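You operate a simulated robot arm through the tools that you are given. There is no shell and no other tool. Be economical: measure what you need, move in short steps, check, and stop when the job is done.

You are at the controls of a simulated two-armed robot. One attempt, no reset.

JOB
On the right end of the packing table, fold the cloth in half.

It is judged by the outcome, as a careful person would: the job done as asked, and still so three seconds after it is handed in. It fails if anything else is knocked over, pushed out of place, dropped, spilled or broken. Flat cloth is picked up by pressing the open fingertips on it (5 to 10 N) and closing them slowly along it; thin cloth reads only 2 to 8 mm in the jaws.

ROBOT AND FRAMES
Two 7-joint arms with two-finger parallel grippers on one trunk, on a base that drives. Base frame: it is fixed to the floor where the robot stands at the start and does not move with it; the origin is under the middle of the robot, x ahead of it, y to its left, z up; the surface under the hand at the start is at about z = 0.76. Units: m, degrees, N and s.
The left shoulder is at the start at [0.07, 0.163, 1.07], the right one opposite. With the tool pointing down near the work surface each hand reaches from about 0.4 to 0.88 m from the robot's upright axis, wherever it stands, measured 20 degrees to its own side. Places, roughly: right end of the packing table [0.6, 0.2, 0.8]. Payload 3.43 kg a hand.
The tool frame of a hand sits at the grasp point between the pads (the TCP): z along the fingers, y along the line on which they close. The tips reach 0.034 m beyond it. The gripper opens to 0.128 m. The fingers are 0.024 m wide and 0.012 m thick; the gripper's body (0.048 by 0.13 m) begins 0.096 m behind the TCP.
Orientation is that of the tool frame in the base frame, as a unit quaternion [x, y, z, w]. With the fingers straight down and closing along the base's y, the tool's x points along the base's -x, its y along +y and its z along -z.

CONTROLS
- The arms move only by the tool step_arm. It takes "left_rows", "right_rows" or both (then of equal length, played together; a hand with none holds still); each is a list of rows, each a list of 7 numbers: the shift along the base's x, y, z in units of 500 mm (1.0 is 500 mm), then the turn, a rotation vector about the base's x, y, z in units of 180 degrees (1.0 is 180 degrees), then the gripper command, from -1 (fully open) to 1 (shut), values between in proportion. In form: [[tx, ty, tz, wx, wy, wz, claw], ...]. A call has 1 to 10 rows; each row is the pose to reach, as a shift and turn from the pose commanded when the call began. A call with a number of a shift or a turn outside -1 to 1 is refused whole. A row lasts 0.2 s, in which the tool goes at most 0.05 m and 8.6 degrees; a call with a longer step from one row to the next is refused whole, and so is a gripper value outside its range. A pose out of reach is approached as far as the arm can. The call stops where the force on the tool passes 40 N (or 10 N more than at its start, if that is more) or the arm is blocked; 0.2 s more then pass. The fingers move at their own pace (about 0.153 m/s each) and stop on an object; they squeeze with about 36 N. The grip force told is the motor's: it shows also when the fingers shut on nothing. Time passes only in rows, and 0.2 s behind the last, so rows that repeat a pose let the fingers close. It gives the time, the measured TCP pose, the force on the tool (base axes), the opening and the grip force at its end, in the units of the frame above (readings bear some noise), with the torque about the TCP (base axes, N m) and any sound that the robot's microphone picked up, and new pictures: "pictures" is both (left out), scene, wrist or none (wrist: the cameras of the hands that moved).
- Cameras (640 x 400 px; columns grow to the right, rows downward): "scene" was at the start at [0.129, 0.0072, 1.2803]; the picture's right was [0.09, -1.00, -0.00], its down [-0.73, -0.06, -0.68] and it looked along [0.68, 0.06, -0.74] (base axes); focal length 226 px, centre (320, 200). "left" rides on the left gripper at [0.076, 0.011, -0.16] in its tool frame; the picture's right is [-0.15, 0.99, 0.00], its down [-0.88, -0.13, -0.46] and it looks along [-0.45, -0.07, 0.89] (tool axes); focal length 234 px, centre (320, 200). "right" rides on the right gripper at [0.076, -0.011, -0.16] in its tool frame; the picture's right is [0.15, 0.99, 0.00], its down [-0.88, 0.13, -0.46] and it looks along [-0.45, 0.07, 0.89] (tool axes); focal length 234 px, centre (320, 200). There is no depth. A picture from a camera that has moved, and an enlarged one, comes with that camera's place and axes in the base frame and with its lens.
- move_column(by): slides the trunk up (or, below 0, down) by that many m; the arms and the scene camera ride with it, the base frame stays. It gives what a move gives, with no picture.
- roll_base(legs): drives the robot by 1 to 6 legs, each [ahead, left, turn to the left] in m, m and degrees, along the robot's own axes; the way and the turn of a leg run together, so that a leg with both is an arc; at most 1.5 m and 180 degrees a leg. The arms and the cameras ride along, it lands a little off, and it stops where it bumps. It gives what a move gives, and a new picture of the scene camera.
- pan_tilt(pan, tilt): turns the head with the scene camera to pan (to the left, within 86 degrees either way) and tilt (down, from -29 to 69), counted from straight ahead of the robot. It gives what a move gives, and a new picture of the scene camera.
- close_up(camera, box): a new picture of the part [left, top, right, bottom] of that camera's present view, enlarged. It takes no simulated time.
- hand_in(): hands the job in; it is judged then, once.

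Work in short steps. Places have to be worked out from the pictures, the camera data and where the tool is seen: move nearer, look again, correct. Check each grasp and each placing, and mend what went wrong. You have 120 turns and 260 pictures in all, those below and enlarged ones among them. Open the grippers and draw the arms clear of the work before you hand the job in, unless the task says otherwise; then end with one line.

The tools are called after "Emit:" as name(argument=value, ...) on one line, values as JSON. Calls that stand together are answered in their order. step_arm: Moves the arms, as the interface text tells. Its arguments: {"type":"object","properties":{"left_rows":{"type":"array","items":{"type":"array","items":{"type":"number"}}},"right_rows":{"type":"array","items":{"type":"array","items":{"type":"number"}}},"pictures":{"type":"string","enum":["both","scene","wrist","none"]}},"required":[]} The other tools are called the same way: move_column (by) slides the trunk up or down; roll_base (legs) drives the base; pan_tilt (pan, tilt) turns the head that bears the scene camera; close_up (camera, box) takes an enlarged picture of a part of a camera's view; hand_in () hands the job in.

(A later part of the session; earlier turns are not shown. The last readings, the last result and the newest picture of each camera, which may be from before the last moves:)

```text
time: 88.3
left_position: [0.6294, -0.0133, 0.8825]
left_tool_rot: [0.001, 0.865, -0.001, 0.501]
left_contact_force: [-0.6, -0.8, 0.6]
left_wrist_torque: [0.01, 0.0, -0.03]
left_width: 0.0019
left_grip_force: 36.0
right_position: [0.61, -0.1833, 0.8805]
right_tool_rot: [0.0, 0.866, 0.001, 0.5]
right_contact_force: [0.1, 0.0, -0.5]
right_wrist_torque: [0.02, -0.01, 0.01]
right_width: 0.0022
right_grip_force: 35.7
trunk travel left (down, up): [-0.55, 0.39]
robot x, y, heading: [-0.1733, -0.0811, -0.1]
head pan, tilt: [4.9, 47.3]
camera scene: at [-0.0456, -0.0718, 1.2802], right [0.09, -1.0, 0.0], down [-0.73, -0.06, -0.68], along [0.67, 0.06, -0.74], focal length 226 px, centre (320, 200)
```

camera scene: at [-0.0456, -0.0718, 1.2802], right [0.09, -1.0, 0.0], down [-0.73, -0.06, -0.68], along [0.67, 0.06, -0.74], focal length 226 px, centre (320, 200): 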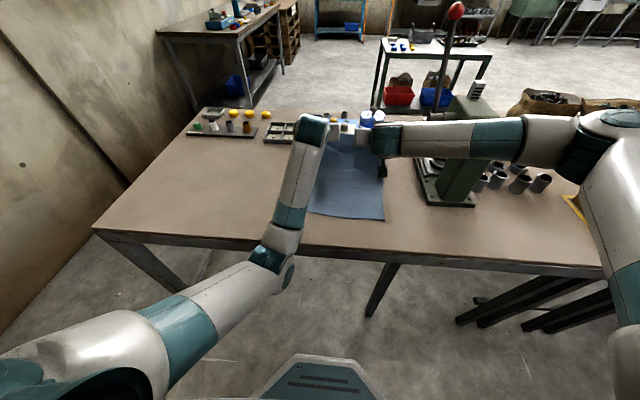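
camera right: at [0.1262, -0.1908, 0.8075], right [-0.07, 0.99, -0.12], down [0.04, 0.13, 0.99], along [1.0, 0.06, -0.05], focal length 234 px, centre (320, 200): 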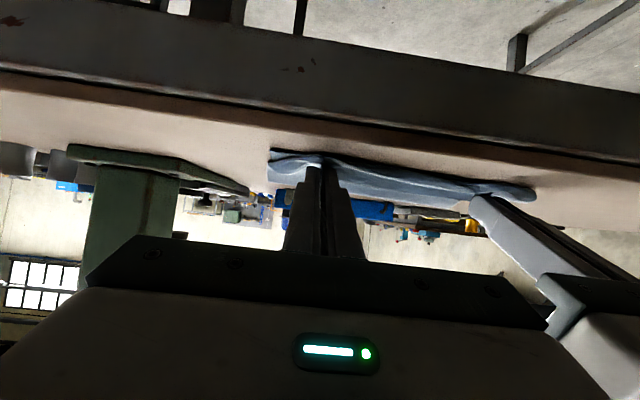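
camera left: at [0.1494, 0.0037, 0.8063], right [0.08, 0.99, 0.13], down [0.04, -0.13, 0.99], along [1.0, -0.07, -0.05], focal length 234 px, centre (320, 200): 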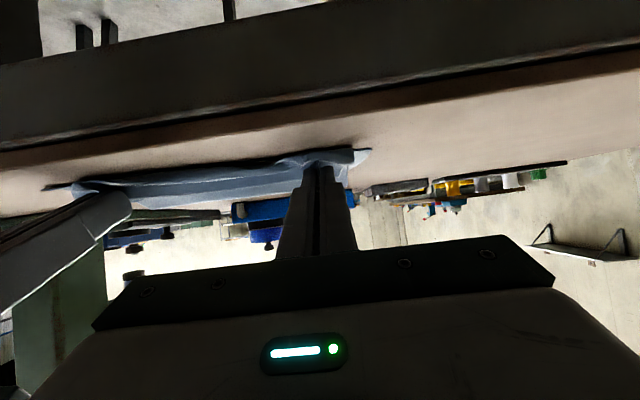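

The cloth is pulled taut; the near edge is now at about 0.382 (left) and 0.360 (right), so the fold should sit at ≈0.55/0.53. I'll raise along the arc, then roll back 0.14 m.

Emit:
step_arm(left_rows=[[-0.02, 0.002, 0.03, 0, 0, 0, 1], [-0.05, 0.004, 0.06, 0, 0, 0, 1], [-0.08, 0.006, 0.08, 0, 0, 0, 1]], right_rows=[[-0.02, 0.002, 0.03, 0, 0, 0, 1], [-0.05, 0.004, 0.06, 0, 0, 0, 1], [-0.08, 0.006, 0.08, 0, 0, 0, 1]], pictures="none")

Emit:
roll_base(legs=[[-0.14, 0, 0]])

Emit:
close_up(camera="scene", box=[270, 100, 430, 200])

```text
time: 89.1
left_position: [0.5857, -0.0101, 0.9225]
left_tool_rot: [0.001, 0.866, 0.0, 0.499]
left_contact_force: [0.7, -1.1, 0.5]
left_wrist_torque: [0.0, -0.01, 0.0]
left_width: 0.0018
left_grip_force: 36.1
right_position: [0.5704, -0.1805, 0.9228]
right_tool_rot: [0.0, 0.866, 0.002, 0.501]
right_contact_force: [-0.5, 0.5, 0.2]
right_wrist_torque: [0.02, -0.03, 0.01]
right_width: 0.0021
right_grip_force: 35.7
trunk travel left (down, up): [-0.55, 0.39]
robot x, y, heading: [-0.1743, -0.0805, 0.3]
head pan, tilt: [4.9, 47.3]
```

```text
time: 90.4
left_position: [0.4477, -0.0088, 0.9233]
left_tool_rot: [0.0, 0.865, 0.0, 0.501]
left_contact_force: [-0.7, -0.5, 1.1]
left_wrist_torque: [-0.01, 0.0, -0.02]
left_width: 0.0021
left_grip_force: 36.1
right_position: [0.4303, -0.179, 0.9232]
right_tool_rot: [0.0, 0.866, 0.002, 0.5]
right_contact_force: [0.4, 1.4, 0.2]
right_wrist_torque: [0.0, 0.03, 0.03]
right_width: 0.0024
right_grip_force: 36.4
trunk travel left (down, up): [-0.55, 0.39]
robot x, y, heading: [-0.3148, -0.0822, -0.0]
head pan, tilt: [4.9, 47.3]
camera scene: at [-0.1868, -0.0719, 1.2804], right [0.09, -1.0, 0.0], down [-0.73, -0.07, -0.68], along [0.68, 0.06, -0.73], focal length 226 px, centre (320, 200)
```

scene: 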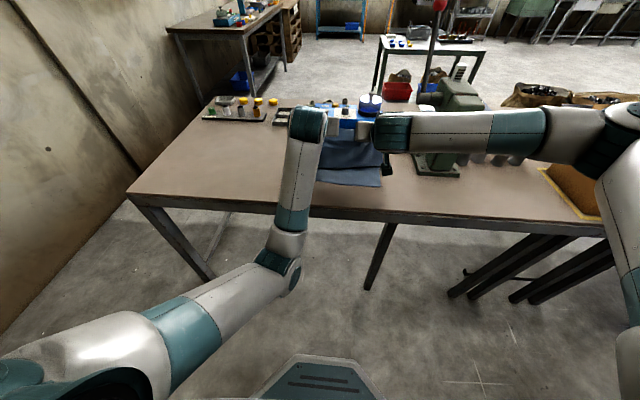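

```text
4.00 times, centred on (350, 150) of scene
camera zoom: at [-0.1868, -0.0719, 1.2804], right [0.09, -1.0, 0.0], down [-0.73, -0.07, -0.68], along [0.68, 0.06, -0.73], focal length 903 px, centre (200, 400)
```

zoom: 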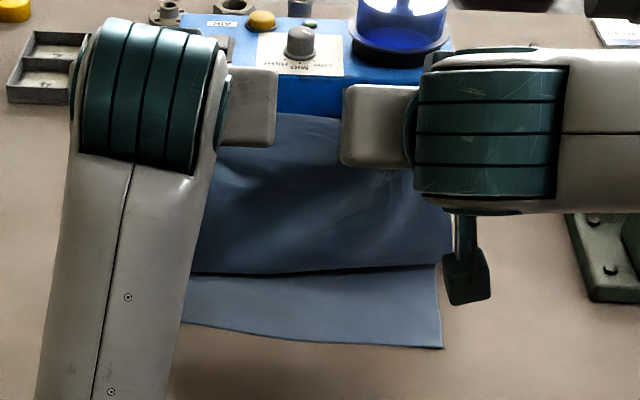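

The bend hangs correctly, with the bottom near edge at ≈0.39/0.375. I'll lower along a slightly wider arc, ending 2 cm up and past the edge, so the top layer stays taut and the near-side bulge opens.

Emit:
step_arm(left_rows=[[-0.06, 0, -0.01, 0, 0, 0, 1], [-0.11, 0, -0.04, 0, 0, 0, 1], [-0.15, 0.002, -0.09, 0, 0, 0, 1], [-0.18, 0.004, -0.145, 0, 0, 0, 1], [-0.2, 0.004, -0.2, 0, 0, 0, 1], [-0.21, 0.004, -0.236, 0, 0, 0, 1]], right_rows=[[-0.06, 0, -0.01, 0, 0, 0, 1], [-0.11, 0, -0.04, 0, 0, 0, 1], [-0.15, 0.002, -0.09, 0, 0, 0, 1], [-0.18, 0.004, -0.145, 0, 0, 0, 1], [-0.2, 0.004, -0.2, 0, 0, 0, 1], [-0.21, 0.004, -0.236, 0, 0, 0, 1]], pictures="wrist")

Emit:
close_up(camera="scene", box=[270, 110, 430, 210])

```text
time: 91.5
left_position: [0.3832, 0.0057, 0.9078]
left_tool_rot: [0.005, 0.84, 0.015, 0.542]
left_contact_force: [-6.6, -23.5, -7.1]
left_wrist_torque: [-0.56, 0.34, -0.7]
left_width: 0.0019
left_grip_force: 35.7
right_position: [0.342, -0.1669, 0.8574]
right_tool_rot: [-0.007, 0.862, 0.013, 0.506]
right_contact_force: [4.8, 23.1, 5.8]
right_wrist_torque: [0.48, -0.32, 0.66]
right_width: 0.0022
right_grip_force: 36.2
trunk travel left (down, up): [-0.55, 0.39]
robot x, y, heading: [-0.3146, -0.079, 0.1]
head pan, tilt: [4.9, 47.3]
stopped in row 5 (right hand): the force on the tool passed its limit at 43 N (the readings are from after the stop); the commanded pose is now the measured one
camera right: at [0.1672, -0.184, 0.8684], right [-0.1, 0.99, -0.11], down [0.03, 0.11, 0.99], along [0.99, 0.09, -0.04], focal length 234 px, centre (320, 200)
camera left: at [0.2066, 0.0163, 0.9035], right [0.05, 0.99, 0.16], down [-0.05, -0.16, 0.99], along [1.0, -0.06, 0.04], focal length 234 px, centre (320, 200)
```

right: 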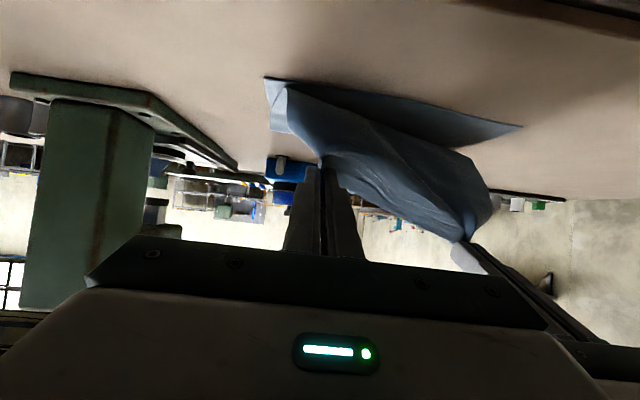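
left: 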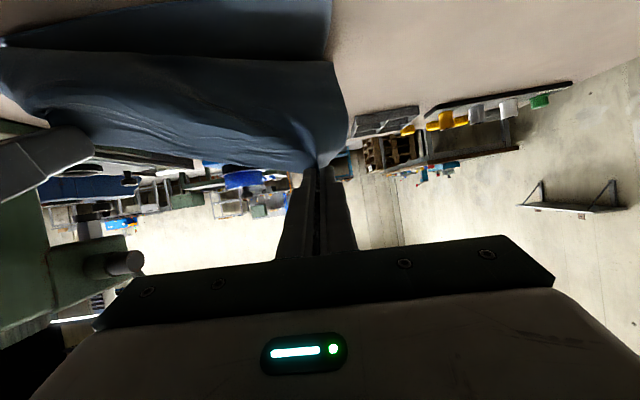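

```text
4.00 times, centred on (350, 160) of scene
camera zoom: at [-0.1855, -0.0718, 1.2804], right [0.09, -1.0, 0.0], down [-0.73, -0.07, -0.68], along [0.67, 0.06, -0.74], focal length 903 px, centre (200, 360)
```

zoom: 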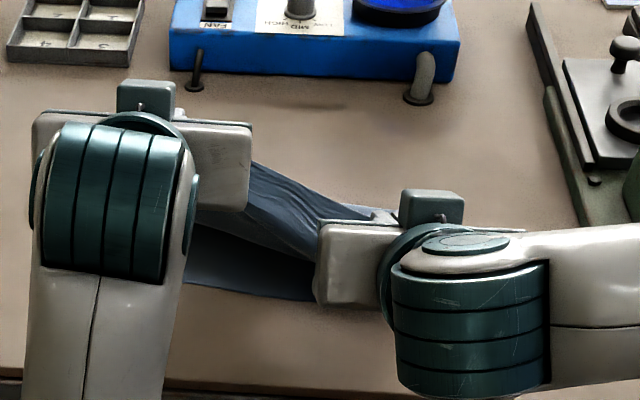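

The left arm stuck at z 0.908: its low elbow is pressing on the table edge, and the cloth pulled taut between the hands. I'll first bring the right hand back level with the left.

Emit:
step_arm(right_rows=[[0.02, 0.0, 0.04, 0, 0, 0, 1], [0.045, -0.0, 0.1, 0, 0, 0, 1]], pictures="scene")

```text
time: 92.1
left_position: [0.3836, 0.0084, 0.9084]
left_tool_rot: [0.001, 0.84, 0.017, 0.543]
left_contact_force: [-2.1, -14.9, -0.6]
left_wrist_torque: [-0.35, 0.03, -0.47]
left_width: 0.002
left_grip_force: 35.8
right_position: [0.3631, -0.1702, 0.9025]
right_tool_rot: [-0.004, 0.865, 0.008, 0.502]
right_contact_force: [2.7, 15.4, 0.2]
right_wrist_torque: [0.3, -0.04, 0.45]
right_width: 0.0021
right_grip_force: 36.4
trunk travel left (down, up): [-0.55, 0.39]
robot x, y, heading: [-0.3172, -0.0788, 0.1]
head pan, tilt: [4.9, 47.3]
camera scene: at [-0.1858, -0.0716, 1.2803], right [0.09, -1.0, 0.0], down [-0.73, -0.07, -0.68], along [0.68, 0.06, -0.74], focal length 226 px, centre (320, 200)
```

scene: 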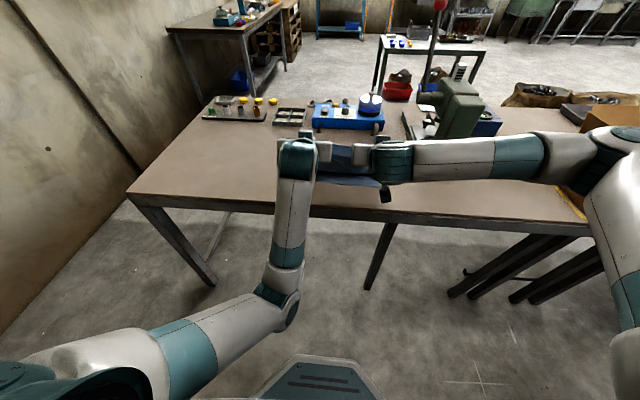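

The left elbow has flipped inboard again (from pulling in too close with a steep tilt). I also see now that the cloth is limp: it hangs straight down, so the edge must come down on a 45° line starting directly above the mid-line. I'll drive forward, set the edge down gently, release, and recover the left arm.

Emit:
roll_base(legs=[[0.12, 0, 0]])

Emit:
step_arm(left_rows=[[0.02, -0.016, -0.04, 0, 0, 0, 1], [0.04, -0.016, -0.09, 0, 0, 0, 1], [0.05, -0.016, -0.14, 0, 0, 0, 1], [0.06, -0.016, -0.19, 0, 0, 0, 1]], right_rows=[[0.02, 0, -0.04, 0, 0, 0, 1], [0.04, 0, -0.08, 0, 0, 0, 1], [0.05, 0, -0.13, 0, 0, 0, 1], [0.06, 0, -0.18, 0, 0, 0, 1]])

```text
time: 93.3
left_position: [0.5072, 0.0076, 0.9074]
left_tool_rot: [0.002, 0.84, 0.017, 0.543]
left_contact_force: [-0.3, -14.3, 0.5]
left_wrist_torque: [-0.33, 0.05, -0.38]
left_width: 0.0019
left_grip_force: 35.9
right_position: [0.4885, -0.1707, 0.9029]
right_tool_rot: [-0.004, 0.864, 0.009, 0.503]
right_contact_force: [1.6, 13.7, 0.1]
right_wrist_torque: [0.32, -0.03, 0.41]
right_width: 0.0023
right_grip_force: 35.9
trunk travel left (down, up): [-0.55, 0.39]
robot x, y, heading: [-0.1911, -0.0792, -0.1]
head pan, tilt: [4.9, 47.3]
camera scene: at [-0.0609, -0.0716, 1.2802], right [0.09, -1.0, 0.0], down [-0.73, -0.06, -0.68], along [0.67, 0.06, -0.74], focal length 226 px, centre (320, 200)
```

scene: 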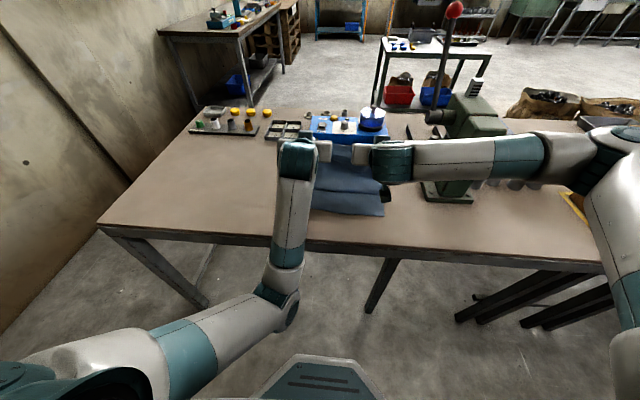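

```text
time: 94.5
left_position: [0.555, 0.013, 0.851]
left_tool_rot: [0.009, 0.821, 0.029, 0.569]
left_contact_force: [-4.8, -21.7, -3.2]
left_wrist_torque: [-0.48, 0.23, -0.65]
left_width: 0.0024
left_grip_force: 35.9
right_position: [0.5166, -0.1624, 0.8192]
right_tool_rot: [-0.01, 0.862, 0.017, 0.507]
right_contact_force: [4.8, 21.7, 3.4]
right_wrist_torque: [0.46, -0.2, 0.63]
right_width: 0.002
right_grip_force: 35.5
trunk travel left (down, up): [-0.55, 0.39]
robot x, y, heading: [-0.1915, -0.0777, 0.1]
head pan, tilt: [4.9, 47.3]
stopped in row 4 (right hand): the force on the tool passed its limit at 40 N (the readings are from after the stop); the commanded pose is now the measured one
camera scene: at [-0.0625, -0.0717, 1.2804], right [0.09, -1.0, 0.0], down [-0.73, -0.06, -0.68], along [0.68, 0.06, -0.74], focal length 226 px, centre (320, 200)
camera right: at [0.3419, -0.1809, 0.8306], right [-0.11, 0.99, -0.11], down [0.03, 0.11, 0.99], along [0.99, 0.1, -0.04], focal length 234 px, centre (320, 200)
camera left: at [0.3788, 0.023, 0.8351], right [0.03, 0.98, 0.19], down [-0.11, -0.19, 0.98], along [0.99, -0.05, 0.11], focal length 234 px, centre (320, 200)
```

scene: 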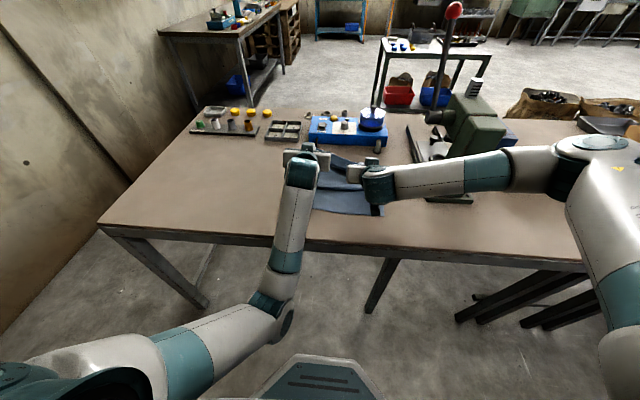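
right: 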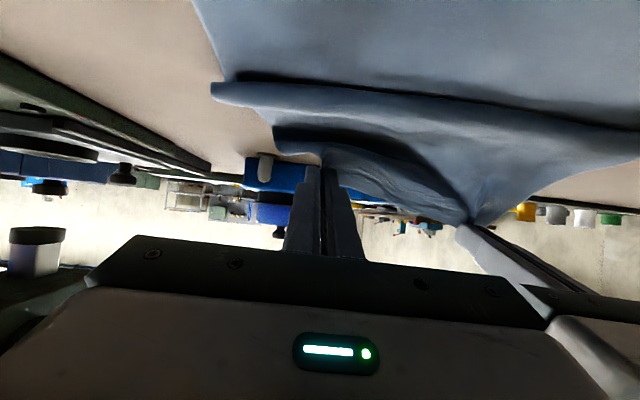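
left: 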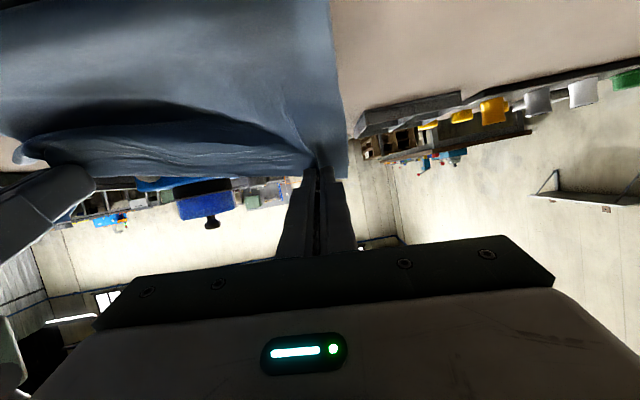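

The tips are only 4–7 cm above the table here. I'll open both grippers and lift away.

Emit:
step_arm(left_rows=[[0, -0.01, 0, 0, 0, 0, 0.7], [0, -0.01, 0, 0, 0, 0, 0.4], [0, 0, 0, 0, 0, 0, 0.4], [-0.05, 0, 0.05, 0, 0, 0, 0.4], [-0.05, 0.04, 0.13, 0, 0, 0, 0.4], [-0.05, 0.1, 0.18, 0, 0, 0, 0.4]], right_rows=[[0, -0.01, 0, 0, 0, 0, 0.7], [0, -0.01, 0, 0, 0, 0, 0.4], [0, -0.01, 0, 0, 0, 0, 0.4], [-0.05, -0.01, 0.05, 0, 0, 0, 0.4], [-0.09, -0.01, 0.12, 0, 0, 0, 0.4], [-0.12, -0.01, 0.2, 0, 0.02, 0, 0.4]])

```text
time: 95.9
left_position: [0.5282, 0.0636, 0.9406]
left_tool_rot: [0.006, 0.822, 0.028, 0.569]
left_contact_force: [0.4, -1.0, -0.4]
left_wrist_torque: [0.0, 0.01, -0.02]
left_width: 0.0386
left_grip_force: 0.0
right_position: [0.4566, -0.171, 0.9162]
right_tool_rot: [-0.007, 0.878, 0.014, 0.478]
right_contact_force: [0.5, 0.4, -0.1]
right_wrist_torque: [0.0, 0.01, -0.02]
right_width: 0.0381
right_grip_force: 0.1
trunk travel left (down, up): [-0.55, 0.39]
robot x, y, heading: [-0.1869, -0.0814, 0.0]
head pan, tilt: [4.9, 47.3]
camera scene: at [-0.0634, -0.0709, 1.2803], right [0.09, -1.0, 0.0], down [-0.73, -0.07, -0.68], along [0.68, 0.06, -0.73], focal length 226 px, centre (320, 200)
camera right: at [0.2828, -0.188, 0.9388], right [-0.11, 0.99, -0.11], down [0.09, 0.12, 0.99], along [0.99, 0.09, -0.1], focal length 234 px, centre (320, 200)
camera left: at [0.3537, 0.0735, 0.9255], right [0.03, 0.98, 0.19], down [-0.11, -0.18, 0.98], along [0.99, -0.05, 0.11], focal length 234 px, centre (320, 200)
```

scene: 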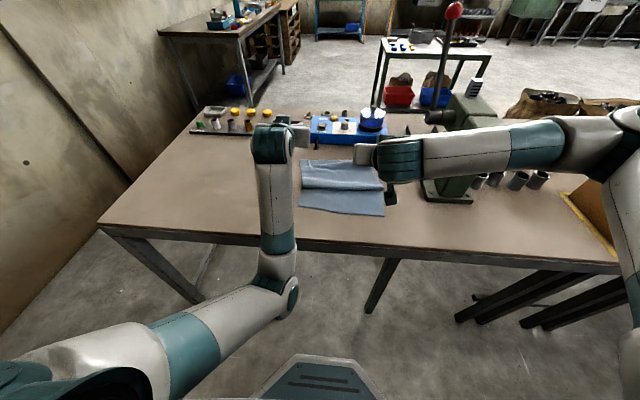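
right: 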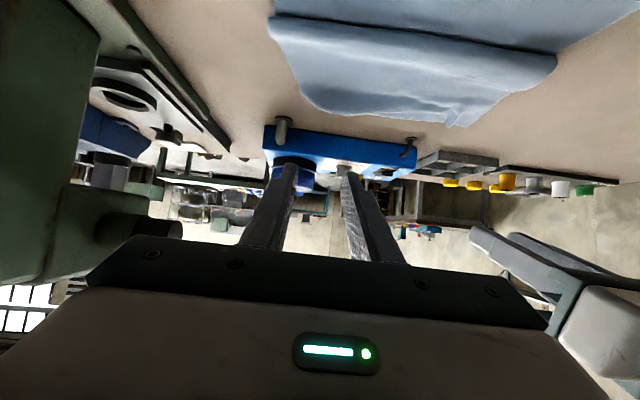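
left: 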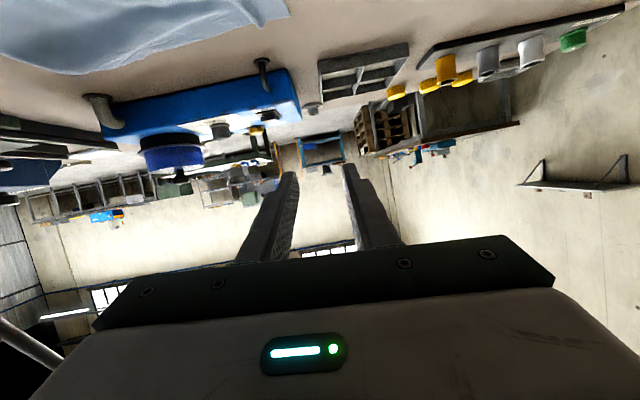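

Released; the edge now lies loosely forward. I'll drive back, clear the right arm, and repeat the recipe that restored the left elbow (stretch, roll the tool, bring inboard, then move out while unrolling).

Emit:
roll_base(legs=[[-0.16, 0, 0]])

Emit:
step_arm(left_rows=[[0.05, 0, 0, 0, 0.02, 0, 0.4], [0.1, 0, 0, 0, 0.04, 0, 0.4], [0.16, 0.01, 0, 0, 0.06, 0, 0.4], [0.22, 0.02, 0, 0, 0.08, 0, 0.4], [0.28, 0.03, 0, 0, 0.1, 0, 0.4], [0.34, 0.04, 0, 0, 0.12, 0, 0.4], [0.4, 0.04, 0, 0, 0.136, 0, 0.4], [0.46, 0.04, 0, 0, 0.136, 0, 0.4]], right_rows=[[0, -0.04, 0.02, 0, 0.03, 0, 0.4], [0, -0.08, 0.04, 0, 0.06, 0, 0.4], [0, -0.12, 0.06, 0, 0.09, 0, 0.4], [0, -0.16, 0.08, 0, 0.12, 0, 0.4], [0, -0.2, 0.1, 0, 0.15, 0, 0.4], [0, -0.24, 0.1, 0, 0.19, 0, 0.4], [0, -0.28, 0.1, 0, 0.23, 0, 0.4], [0, -0.32, 0.1, 0, 0.26, 0, 0.4]], pictures="none")

Emit:
step_arm(left_rows=[[0, 0, 0, -0.045, 0, 0, 0.4], [0, 0, 0, -0.09, 0, 0, 0.4], [0, 0, 0, -0.135, 0, 0, 0.4], [0, 0, 0, -0.18, 0, 0, 0.4], [0, 0, 0, -0.225, 0, 0, 0.4], [0, 0, 0, -0.27, 0, 0, 0.4], [0, 0, 0, -0.315, 0, 0, 0.4], [0, 0, 0, -0.36, 0, 0, 0.4]], pictures="scene")

```text
time: 97.3
left_position: [0.3652, 0.0669, 0.9404]
left_tool_rot: [0.005, 0.822, 0.031, 0.569]
left_contact_force: [-1.1, 0.2, 0.5]
left_wrist_torque: [-0.02, 0.02, -0.03]
left_width: 0.0385
left_grip_force: 0.0
right_position: [0.2925, -0.1705, 0.9168]
right_tool_rot: [-0.009, 0.878, 0.016, 0.479]
right_contact_force: [0.1, -0.1, -0.2]
right_wrist_torque: [0.0, 0.01, 0.01]
right_width: 0.0385
right_grip_force: 0.1
trunk travel left (down, up): [-0.55, 0.39]
robot x, y, heading: [-0.3546, -0.0808, 0.2]
head pan, tilt: [4.9, 47.3]
camera scene: at [-0.2269, -0.0719, 1.2804], right [0.09, -1.0, 0.0], down [-0.73, -0.07, -0.68], along [0.68, 0.06, -0.73], focal length 226 px, centre (320, 200)
```

scene: 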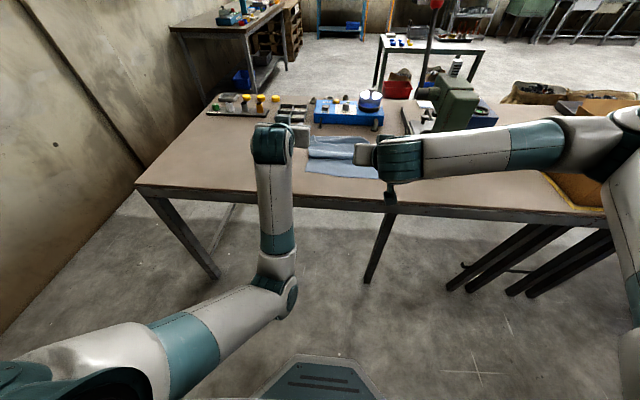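

```text
time: 99.1
left_position: [0.5979, 0.0871, 0.9384]
left_tool_rot: [0.01, 0.924, 0.029, 0.381]
left_contact_force: [0.0, 0.4, 0.0]
left_wrist_torque: [0.0, -0.01, 0.03]
left_width: 0.0385
left_grip_force: 0.1
right_position: [0.2939, -0.3311, 0.9654]
right_tool_rot: [-0.003, 0.996, 0.018, 0.089]
right_contact_force: [-0.2, -0.1, -0.1]
right_wrist_torque: [0.01, 0.01, 0.02]
right_width: 0.0382
right_grip_force: 0.0
trunk travel left (down, up): [-0.55, 0.39]
robot x, y, heading: [-0.3548, -0.0782, 0.1]
head pan, tilt: [4.9, 47.3]
```

```text
time: 100.9
left_position: [0.5963, 0.0872, 0.9385]
left_tool_rot: [-0.196, 0.795, -0.471, 0.328]
left_contact_force: [-1.0, -0.3, -1.2]
left_wrist_torque: [0.02, -0.04, 0.02]
left_width: 0.0384
left_grip_force: 0.0
right_position: [0.2956, -0.3299, 0.9645]
right_tool_rot: [-0.002, 0.996, 0.016, 0.09]
right_contact_force: [0.9, 0.2, -0.7]
right_wrist_torque: [-0.03, 0.01, 0.01]
right_width: 0.0386
right_grip_force: 0.0
trunk travel left (down, up): [-0.55, 0.39]
robot x, y, heading: [-0.3534, -0.081, 0.4]
head pan, tilt: [4.9, 47.3]
camera scene: at [-0.2253, -0.0716, 1.2803], right [0.09, -1.0, 0.0], down [-0.73, -0.07, -0.68], along [0.67, 0.06, -0.74], focal length 226 px, centre (320, 200)
```

scene: 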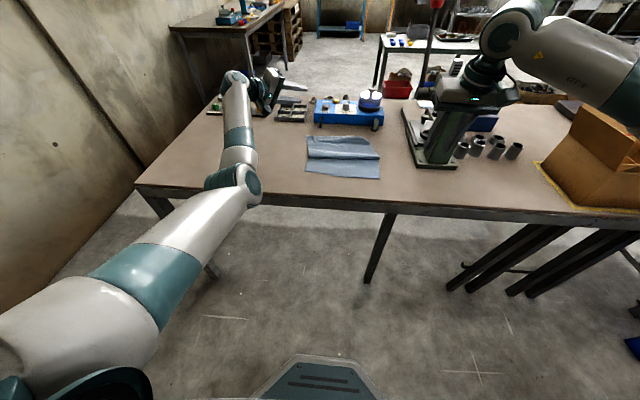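

Same state as before. Continuing the recipe: inboard and back, then out left while unrolling.

Emit:
step_arm(left_rows=[[0, -0.06, 0, 0, 0, 0, 0.4], [0, -0.12, 0, 0, 0, 0, 0.4], [0, -0.18, 0, 0, 0, 0, 0.4], [0, -0.24, 0, 0, 0, 0, 0.4], [-0.06, -0.28, 0, 0, 0, 0, 0.4], [-0.12, -0.3, 0.02, 0, 0, 0, 0.4], [-0.18, -0.3, 0.04, 0, 0, 0, 0.4], [-0.26, -0.3, 0.06, 0, 0, 0, 0.4], [-0.34, -0.3, 0.08, 0, 0, 0, 0.4]], pictures="none")

Emit:
step_arm(left_rows=[[0, 0.08, 0.02, 0.02, 0, 0, 0.4], [0, 0.16, 0.04, 0.06, 0, 0, 0.4], [0, 0.24, 0.06, 0.1, 0, 0, 0.4], [0, 0.32, 0.06, 0.14, 0, 0, 0.4], [-0.02, 0.4, 0.06, 0.18, 0, 0, 0.4], [-0.05, 0.48, 0.06, 0.22, 0, 0, 0.4], [-0.1, 0.56, 0.06, 0.26, 0, 0, 0.4], [-0.15, 0.64, 0.06, 0.3, 0, 0, 0.4], [-0.2, 0.72, 0.06, 0.34, 0, 0, 0.4], [-0.25, 0.78, 0.06, 0.36, 0, 0, 0.4]], pictures="none")

Emit:
step_arm(left_rows=[[0.02, -0.02, 0, 0, 0.04, 0, 0.4], [0.05, -0.05, 0, 0, 0.08, 0, 0.4], [0.08, -0.1, 0, 0, 0.12, 0, 0.4], [0.12, -0.17, 0, 0, 0.16, 0, 0.4], [0.16, -0.24, 0, 0, 0.2, 0, 0.4], [0.2, -0.31, 0, 0, 0.23, 0, 0.4], [0.24, -0.38, 0, 0, 0.248, 0, 0.4]])

```text
time: 102.9
left_position: [0.4271, -0.0636, 0.9786]
left_tool_rot: [-0.195, 0.796, -0.471, 0.328]
left_contact_force: [0.9, -0.8, 0.2]
left_wrist_torque: [-0.01, 0.02, -0.02]
left_width: 0.0385
left_grip_force: 0.1
right_position: [0.2932, -0.3309, 0.9659]
right_tool_rot: [-0.002, 0.996, 0.017, 0.091]
right_contact_force: [-0.2, 0.1, 0.0]
right_wrist_torque: [-0.02, -0.02, -0.01]
right_width: 0.0386
right_grip_force: 0.0
trunk travel left (down, up): [-0.55, 0.39]
robot x, y, heading: [-0.3545, -0.0794, 0.2]
head pan, tilt: [4.9, 47.3]
```

```text
time: 105.1
left_position: [0.3003, 0.3264, 1.01]
left_tool_rot: [0.012, 0.924, 0.028, 0.382]
left_contact_force: [-1.2, 0.3, -0.1]
left_wrist_torque: [-0.05, -0.01, -0.03]
left_width: 0.0385
left_grip_force: 0.1
right_position: [0.2941, -0.3303, 0.9657]
right_tool_rot: [-0.002, 0.996, 0.017, 0.09]
right_contact_force: [0.1, 1.1, -0.1]
right_wrist_torque: [-0.01, -0.01, 0.03]
right_width: 0.0383
right_grip_force: 0.1
trunk travel left (down, up): [-0.55, 0.39]
robot x, y, heading: [-0.3564, -0.0798, 0.4]
head pan, tilt: [4.9, 47.3]
```

```text
time: 106.7
left_position: [0.4225, 0.1333, 1.0113]
left_tool_rot: [0.021, 0.999, 0.024, 0.001]
left_contact_force: [-0.9, -0.2, 0.7]
left_wrist_torque: [0.02, -0.01, -0.01]
left_width: 0.0384
left_grip_force: 0.1
right_position: [0.2942, -0.3321, 0.9641]
right_tool_rot: [-0.001, 0.996, 0.019, 0.089]
right_contact_force: [-0.2, -0.4, -0.2]
right_wrist_torque: [0.04, -0.01, -0.01]
right_width: 0.0385
right_grip_force: 0.1
trunk travel left (down, up): [-0.55, 0.39]
robot x, y, heading: [-0.3574, -0.0812, 0.5]
head pan, tilt: [4.9, 47.3]
camera scene: at [-0.225, -0.0743, 1.2802], right [0.09, -1.0, 0.0], down [-0.73, -0.07, -0.68], along [0.67, 0.06, -0.74], focal length 226 px, centre (320, 200)
camera left: at [0.3462, 0.1415, 1.1696], right [0.19, 0.98, 0.05], down [0.87, -0.19, 0.45], along [0.45, -0.04, -0.89], focal length 234 px, centre (320, 200)
```

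scene: 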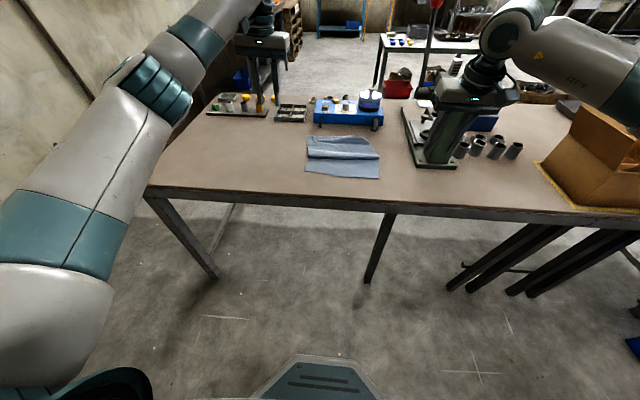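
left: 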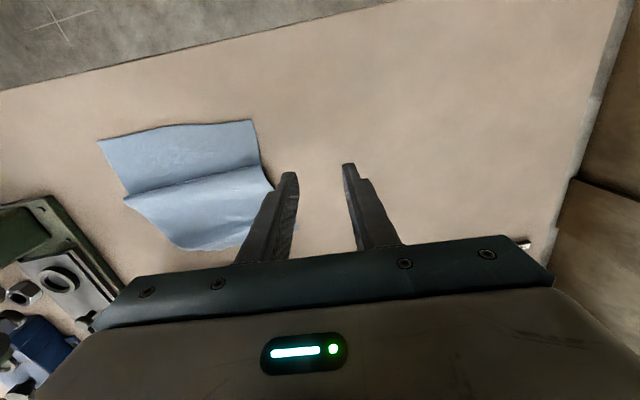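

The left elbow is outboard again. Now I'll look closely at the cloth's layout.

Emit:
close_up(camera="scene", box=[290, 122, 402, 192])

Emit:
close_up(camera="left", box=[80, 100, 320, 260])

```text
5.71 times, centred on (346, 157) of scene
camera zoom: at [-0.225, -0.0743, 1.2802], right [0.09, -1.0, 0.0], down [-0.73, -0.07, -0.68], along [0.67, 0.06, -0.74], focal length 1290 px, centre (171, 446)
```

zoom: 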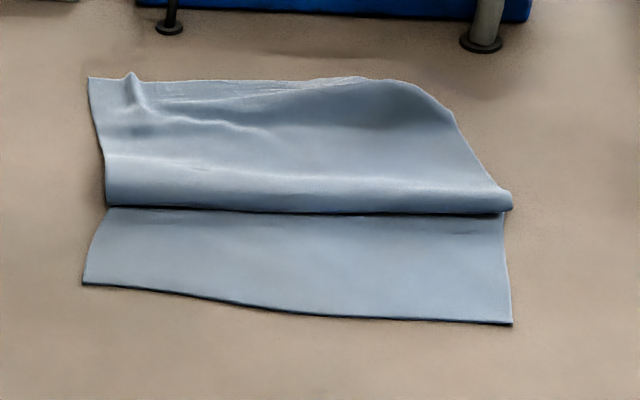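

```text
2.50 times, centred on (200, 180) of left
camera zoom: at [0.3462, 0.1415, 1.1696], right [0.19, 0.98, 0.05], down [0.87, -0.19, 0.45], along [0.45, -0.04, -0.89], focal length 585 px, centre (620, 250)
```

zoom: 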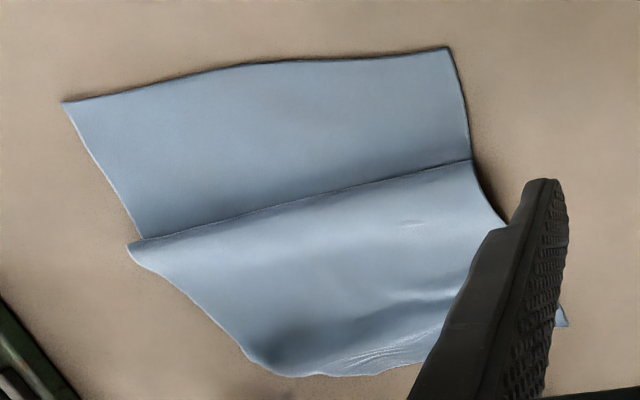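

The cloth lies in a loose Z, with the far edge at x≈0.61–0.625, and the right corner curled. I'll square both tools, bring the right hand inboard, and drive forward to look from above.

Emit:
step_arm(left_rows=[[0, -0.05, 0, -0.005, 0, 0.004, 0.4], [0, -0.1, 0, -0.01, 0, 0.008, 0.4], [0, -0.15, 0, -0.0153, 0.0006, 0.0134, 0.4], [0, -0.19, 0, -0.0153, 0.0006, 0.0134, 0.4]], right_rows=[[0, 0.08, 0, -0.006, 0.03, 0, 0.4], [0, 0.16, 0, -0.012, 0.0567, 0, 0.4], [0, 0.24, 0, -0.012, 0.0567, 0, 0.4], [0.05, 0.3, 0, -0.012, 0.0567, 0, 0.4]], pictures="none")

Emit:
roll_base(legs=[[0.17, 0, 0]])

Emit:
close_up(camera="left", box=[0, 0, 400, 250])

Emit:
close_up(camera="right", box=[200, 50, 600, 300])

```text
time: 107.7
left_position: [0.4223, 0.0414, 1.0095]
left_tool_rot: [-0.001, 1.0, -0.001, 0.0]
left_contact_force: [-1.0, 0.5, 0.1]
left_wrist_torque: [0.02, 0.01, 0.01]
left_width: 0.0387
left_grip_force: 0.0
right_position: [0.3216, -0.1785, 0.9642]
right_tool_rot: [-0.002, 1.0, -0.002, 0.0]
right_contact_force: [0.1, 0.3, 0.4]
right_wrist_torque: [-0.02, 0.01, 0.0]
right_width: 0.0384
right_grip_force: 0.0
trunk travel left (down, up): [-0.55, 0.39]
robot x, y, heading: [-0.36, -0.0764, 0.1]
head pan, tilt: [4.9, 47.3]
```

```text
time: 109.2
left_position: [0.5977, 0.0429, 1.0095]
left_tool_rot: [0.0, 1.0, -0.001, 0.001]
left_contact_force: [0.5, 0.1, -0.4]
left_wrist_torque: [-0.01, 0.01, 0.0]
left_width: 0.0383
left_grip_force: 0.1
right_position: [0.4985, -0.178, 0.9651]
right_tool_rot: [-0.003, 1.0, -0.002, 0.001]
right_contact_force: [-0.1, -0.1, -0.4]
right_wrist_torque: [-0.01, 0.04, 0.01]
right_width: 0.0383
right_grip_force: 0.1
trunk travel left (down, up): [-0.55, 0.39]
robot x, y, heading: [-0.1786, -0.0772, 0.3]
head pan, tilt: [4.9, 47.3]
camera scene: at [-0.0488, -0.0705, 1.2803], right [0.09, -1.0, 0.0], down [-0.73, -0.07, -0.68], along [0.67, 0.06, -0.74], focal length 226 px, centre (320, 200)
```

scene: 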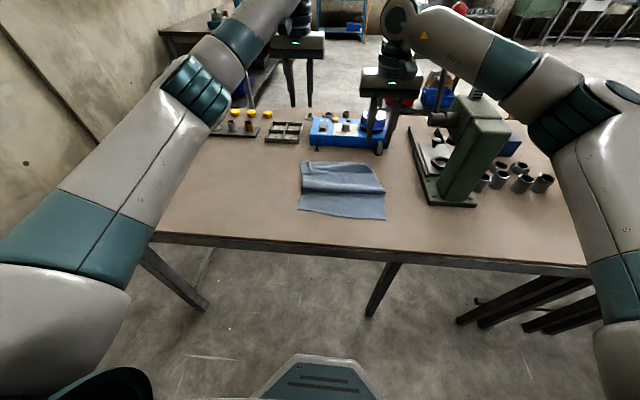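

```text
1.60 times, centred on (200, 125) of left
camera zoom: at [0.522, 0.0556, 1.1682], right [0.15, 0.99, 0.0], down [0.88, -0.13, 0.46], along [0.45, -0.07, -0.89], focal length 375 px, centre (512, 320)
```

zoom: 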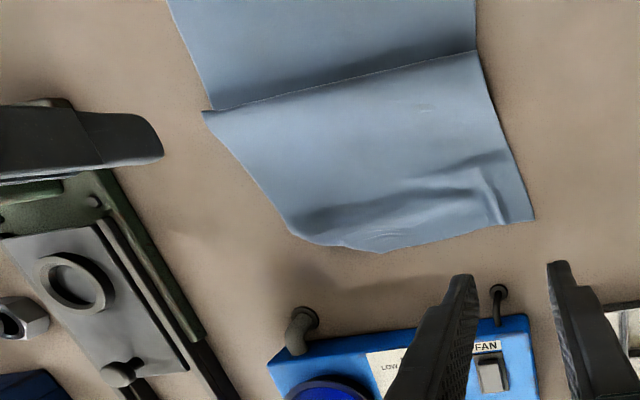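

```text
1.60 times, centred on (400, 175) of right
camera zoom: at [0.4231, -0.1893, 1.1245], right [-0.15, 0.99, 0.0], down [0.88, 0.14, 0.46], along [0.45, 0.07, -0.89], focal length 375 px, centre (192, 240)
```

zoom: 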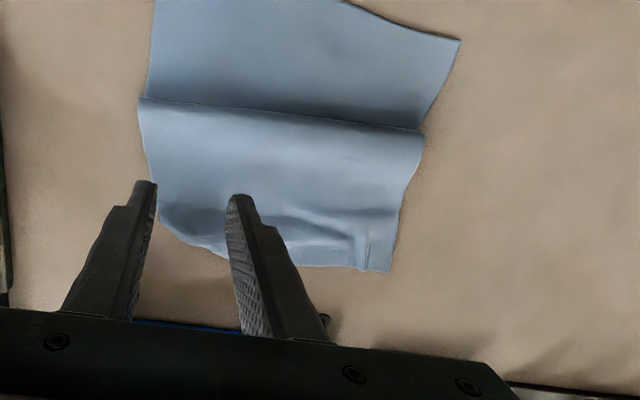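

The right far corner is tucked under; the true edge ends at about (0.621, −0.108). I'll grip the left near its ridge (y≈0.04) and the right at that point, lift to let the corner drop free, then lay it flat and regrip.

Emit:
step_arm(left_rows=[[0.01, -0.003, -0.04, 0, 0, 0, 0.4], [0.019, -0.006, -0.08, 0, 0, 0, 0.4], [0.019, -0.006, -0.14, 0, 0, 0, 0.4], [0.019, -0.006, -0.2, 0, 0, 0, 0.4], [0.019, -0.006, -0.26, 0, 0, 0, 0.4], [0.019, -0.006, -0.32, 0, 0, 0, 0.4], [0.019, -0.006, -0.36, 0, 0, 0, 0.4]], right_rows=[[0.06, 0.04, 0, 0, 0, 0, 0.4], [0.12, 0.08, 0, 0, 0, 0, 0.4], [0.18, 0.11, -0.04, 0, 0, 0, 0.4], [0.237, 0.14, -0.09, 0, 0, 0, 0.4], [0.237, 0.14, -0.15, 0, 0, 0, 0.4], [0.237, 0.14, -0.21, 0, 0, 0, 0.4], [0.237, 0.14, -0.27, 0, 0, 0, 0.4]], pictures="wrist")

```text
time: 110.8
left_position: [0.6054, 0.0391, 0.8307]
left_tool_rot: [-0.001, 1.0, -0.002, 0.001]
left_contact_force: [0.1, 0.0, -0.6]
left_wrist_torque: [0.02, 0.02, 0.01]
left_width: 0.0382
left_grip_force: 0.1
right_position: [0.6168, -0.1064, 0.8286]
right_tool_rot: [-0.003, 1.0, -0.001, 0.001]
right_contact_force: [-0.3, 0.4, 0.5]
right_wrist_torque: [0.02, -0.01, -0.02]
right_width: 0.0382
right_grip_force: 0.0
trunk travel left (down, up): [-0.55, 0.39]
robot x, y, heading: [-0.1792, -0.0746, 0.7]
head pan, tilt: [4.9, 47.3]
camera right: at [0.5428, -0.1187, 0.9881], right [-0.15, 0.99, 0.0], down [0.88, 0.14, 0.46], along [0.45, 0.07, -0.89], focal length 234 px, centre (320, 200)
camera left: at [0.5301, 0.0524, 0.9882], right [0.15, 0.99, 0.0], down [0.88, -0.13, 0.46], along [0.45, -0.07, -0.89], focal length 234 px, centre (320, 200)
```

right: 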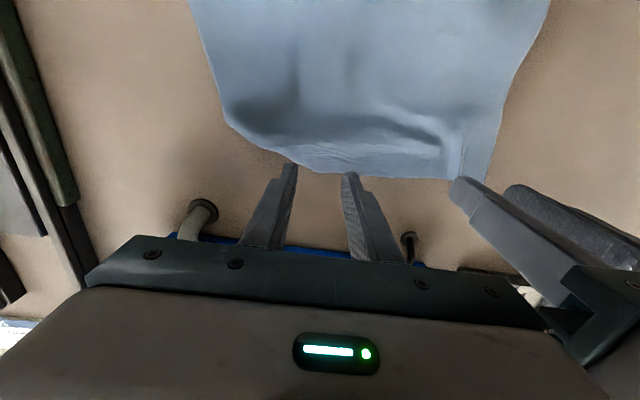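
left: 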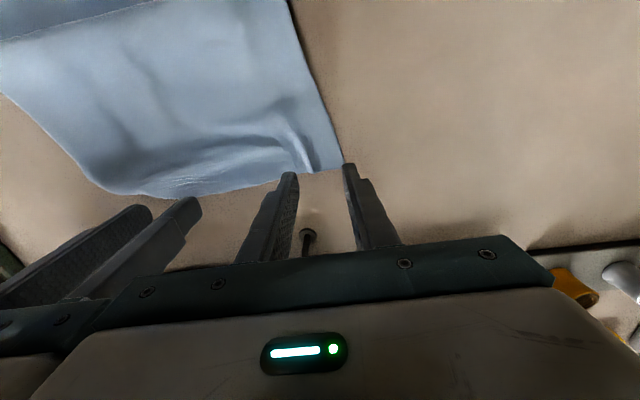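

I'll centre the left hand on its ridge, shift the right slightly away, and lower both to touch.

Emit:
step_arm(left_rows=[[0.008, -0.012, -0.02, 0, 0, 0, 0.4], [0.008, -0.012, -0.05, 0, 0, 0, 0.4], [0.008, -0.012, -0.064, 0, 0, 0, 0.4], [0.008, -0.012, -0.068, 0, 0, 0, 0.4]], right_rows=[[0.005, -0.01, -0.02, 0, 0, 0, 0.4], [0.005, -0.01, -0.05, 0, 0, 0, 0.4], [0.005, -0.01, -0.062, 0, 0, 0, 0.4], [0.005, -0.01, -0.067, 0, 0, 0, 0.4]], pictures="none")

```text
time: 111.8
left_position: [0.6101, 0.0333, 0.7961]
left_tool_rot: [0.0, 1.0, -0.001, 0.002]
left_contact_force: [-0.1, -0.9, 0.1]
left_wrist_torque: [-0.02, -0.01, 0.02]
left_width: 0.0385
left_grip_force: 0.0
right_position: [0.6164, -0.1133, 0.7953]
right_tool_rot: [-0.002, 1.0, -0.002, 0.0]
right_contact_force: [0.2, 0.6, 1.4]
right_wrist_torque: [-0.02, -0.01, -0.01]
right_width: 0.0387
right_grip_force: 0.2
trunk travel left (down, up): [-0.55, 0.39]
robot x, y, heading: [-0.1782, -0.0815, 0.3]
head pan, tilt: [4.9, 47.3]
```

Near contact on both. I'll press about 1 mm more and close slowly.

Emit:
step_arm(left_rows=[[0, 0, -0.003, 0, 0, 0, 0.4], [0, 0, -0.003, 0, 0, 0, 0.48], [0, 0, -0.003, 0, 0, 0, 0.56], [0, 0, -0.003, 0, 0, 0, 0.64], [0, 0, -0.003, 0, 0, 0, 0.72], [0, 0, -0.003, 0, 0, 0, 0.8], [0, 0, -0.003, 0, 0, 0, 0.88], [0, 0, -0.003, 0, 0, 0, 0.95], [0, 0, -0.003, 0, 0, 0, 1], [0, 0, -0.003, 0, 0, 0, 1]], right_rows=[[0, 0, -0.003, 0, 0, 0, 0.4], [0, 0, -0.003, 0, 0, 0, 0.48], [0, 0, -0.003, 0, 0, 0, 0.56], [0, 0, -0.003, 0, 0, 0, 0.64], [0, 0, -0.003, 0, 0, 0, 0.72], [0, 0, -0.003, 0, 0, 0, 0.8], [0, 0, -0.003, 0, 0, 0, 0.88], [0, 0, -0.003, 0, 0, 0, 0.95], [0, 0, -0.003, 0, 0, 0, 1], [0, 0, -0.003, 0, 0, 0, 1]], pictures="wrist")

```text
time: 114.0
left_position: [0.6111, 0.0332, 0.7962]
left_tool_rot: [-0.001, 1.0, -0.002, 0.002]
left_contact_force: [1.6, -1.8, 6.6]
left_wrist_torque: [-0.09, 0.01, -0.01]
left_width: 0.0
left_grip_force: 33.2
right_position: [0.6165, -0.1126, 0.7971]
right_tool_rot: [-0.003, 1.0, -0.002, 0.002]
right_contact_force: [-1.2, 2.6, 5.3]
right_wrist_torque: [0.09, 0.03, 0.01]
right_width: 0.0022
right_grip_force: 35.9
trunk travel left (down, up): [-0.55, 0.39]
robot x, y, heading: [-0.1772, -0.0764, 0.3]
head pan, tilt: [4.9, 47.3]
camera right: at [0.5425, -0.1242, 0.9558], right [-0.15, 0.99, 0.0], down [0.88, 0.14, 0.46], along [0.45, 0.07, -0.89], focal length 234 px, centre (320, 200)
camera left: at [0.5338, 0.0456, 0.9547], right [0.15, 0.99, 0.0], down [0.88, -0.13, 0.46], along [0.45, -0.07, -0.89], focal length 234 px, centre (320, 200)
```

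right: 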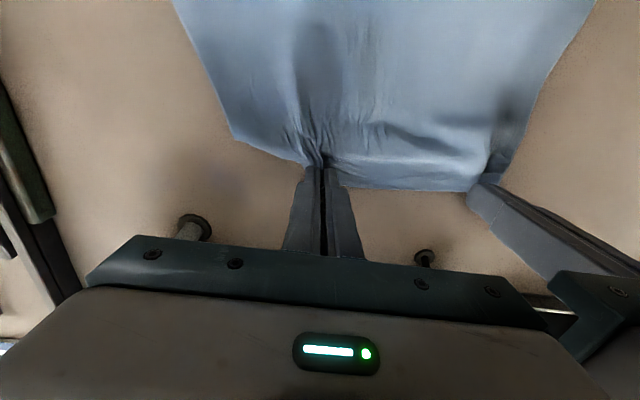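
left: 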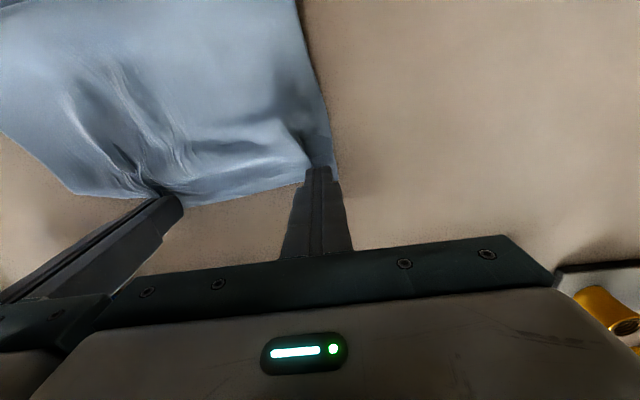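

The left missed (0.0), but the right holds (2.2 mm). I'll raise the left clear and lift the right 12 cm, to let the tucked corner drop out.

Emit:
step_arm(right_rows=[[0, 0, 0.04, 0, 0, 0, 1], [0, 0, 0.09, 0, 0, 0, 1], [0, 0, 0.15, 0, 0, 0, 1], [0, 0, 0.21, 0, 0, 0, 1], [0, 0, 0.25, 0, 0, 0, 1]], left_rows=[[0, 0.01, 0.04, 0, 0, 0, 1], [0, 0.02, 0.09, 0, 0, 0, 0.6], [0, 0.04, 0.15, 0, 0, 0, 0.4], [0, 0.08, 0.21, 0, 0, 0, 0.4], [0, 0.12, 0.25, 0, 0, 0, 0.4]])

```text
time: 115.2
left_position: [0.6107, 0.0962, 0.9197]
left_tool_rot: [0.001, 1.0, -0.001, 0.001]
left_contact_force: [-0.4, 0.3, -0.9]
left_wrist_torque: [-0.01, -0.01, -0.03]
left_width: 0.0385
left_grip_force: 0.1
right_position: [0.6156, -0.1111, 0.9197]
right_tool_rot: [-0.003, 1.0, -0.001, 0.001]
right_contact_force: [0.6, -0.2, 0.3]
right_wrist_torque: [-0.05, -0.03, 0.03]
right_width: 0.0019
right_grip_force: 36.0
trunk travel left (down, up): [-0.55, 0.39]
robot x, y, heading: [-0.1768, -0.0804, 0.4]
head pan, tilt: [4.9, 47.3]
camera scene: at [-0.0501, -0.0699, 1.2803], right [0.09, -1.0, 0.0], down [-0.73, -0.07, -0.68], along [0.68, 0.06, -0.74], focal length 226 px, centre (320, 200)
camera right: at [0.5414, -0.1227, 1.0799], right [-0.15, 0.99, 0.0], down [0.88, 0.14, 0.46], along [0.45, 0.07, -0.89], focal length 234 px, centre (320, 200)
camera left: at [0.5349, 0.1085, 1.0778], right [0.15, 0.99, 0.0], down [0.88, -0.13, 0.46], along [0.45, -0.07, -0.89], focal length 234 px, centre (320, 200)
```

scene: 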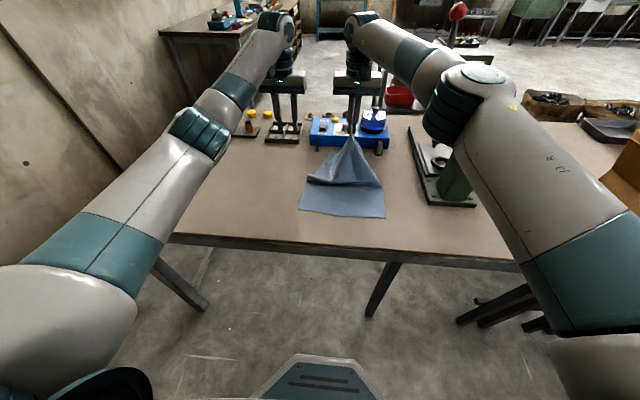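
right: 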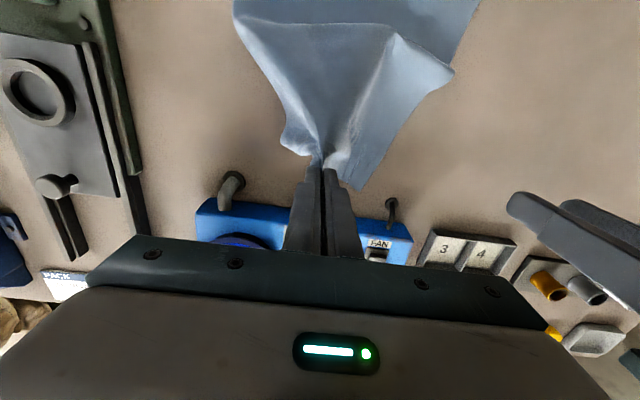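
left: 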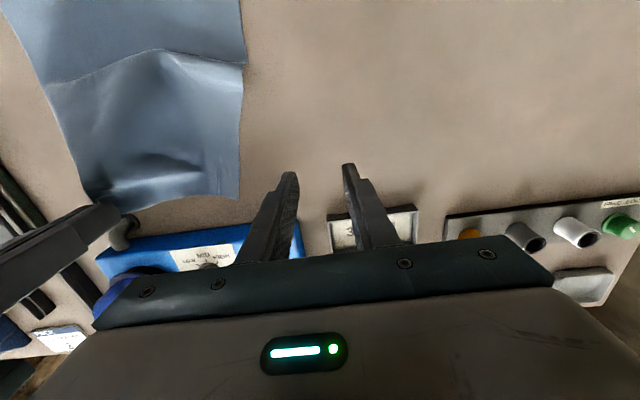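

The corner appears to have dropped out beside the grip. I'll lower it while moving forward 3.5 cm (between the hoses) to flatten that area, then release.

Emit:
step_arm(right_rows=[[0.015, -0.01, -0.05, 0, 0, 0, 1], [0.03, -0.02, -0.1, 0, 0, 0, 1], [0.05, -0.03, -0.15, 0, 0, 0, 1], [0.07, -0.04, -0.2, 0, 0, 0, 1], [0.07, -0.04, -0.235, 0, 0, 0, 1], [0.07, -0.04, -0.235, 0, 0, 0, 0.8], [0.07, -0.04, -0.235, 0, 0, 0, 0.5], [0.07, -0.04, -0.2, 0, 0, 0, 0.5], [0.06, -0.06, -0.13, 0, 0, 0, 0.5], [0, -0.1, -0.06, 0, 0, 0, 0.5]])

Emit:
close_up(camera="scene", box=[280, 140, 410, 225])

```text
refused: row 10 steps farther than a row can; nothing moved
```

```text
4.71 times, centred on (345, 182) of scene
camera zoom: at [-0.0501, -0.0699, 1.2803], right [0.09, -1.0, 0.0], down [-0.73, -0.07, -0.68], along [0.68, 0.06, -0.74], focal length 1063 px, centre (202, 282)
```

zoom: 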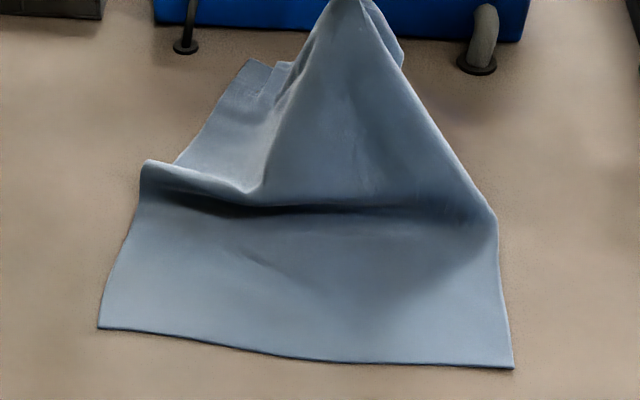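

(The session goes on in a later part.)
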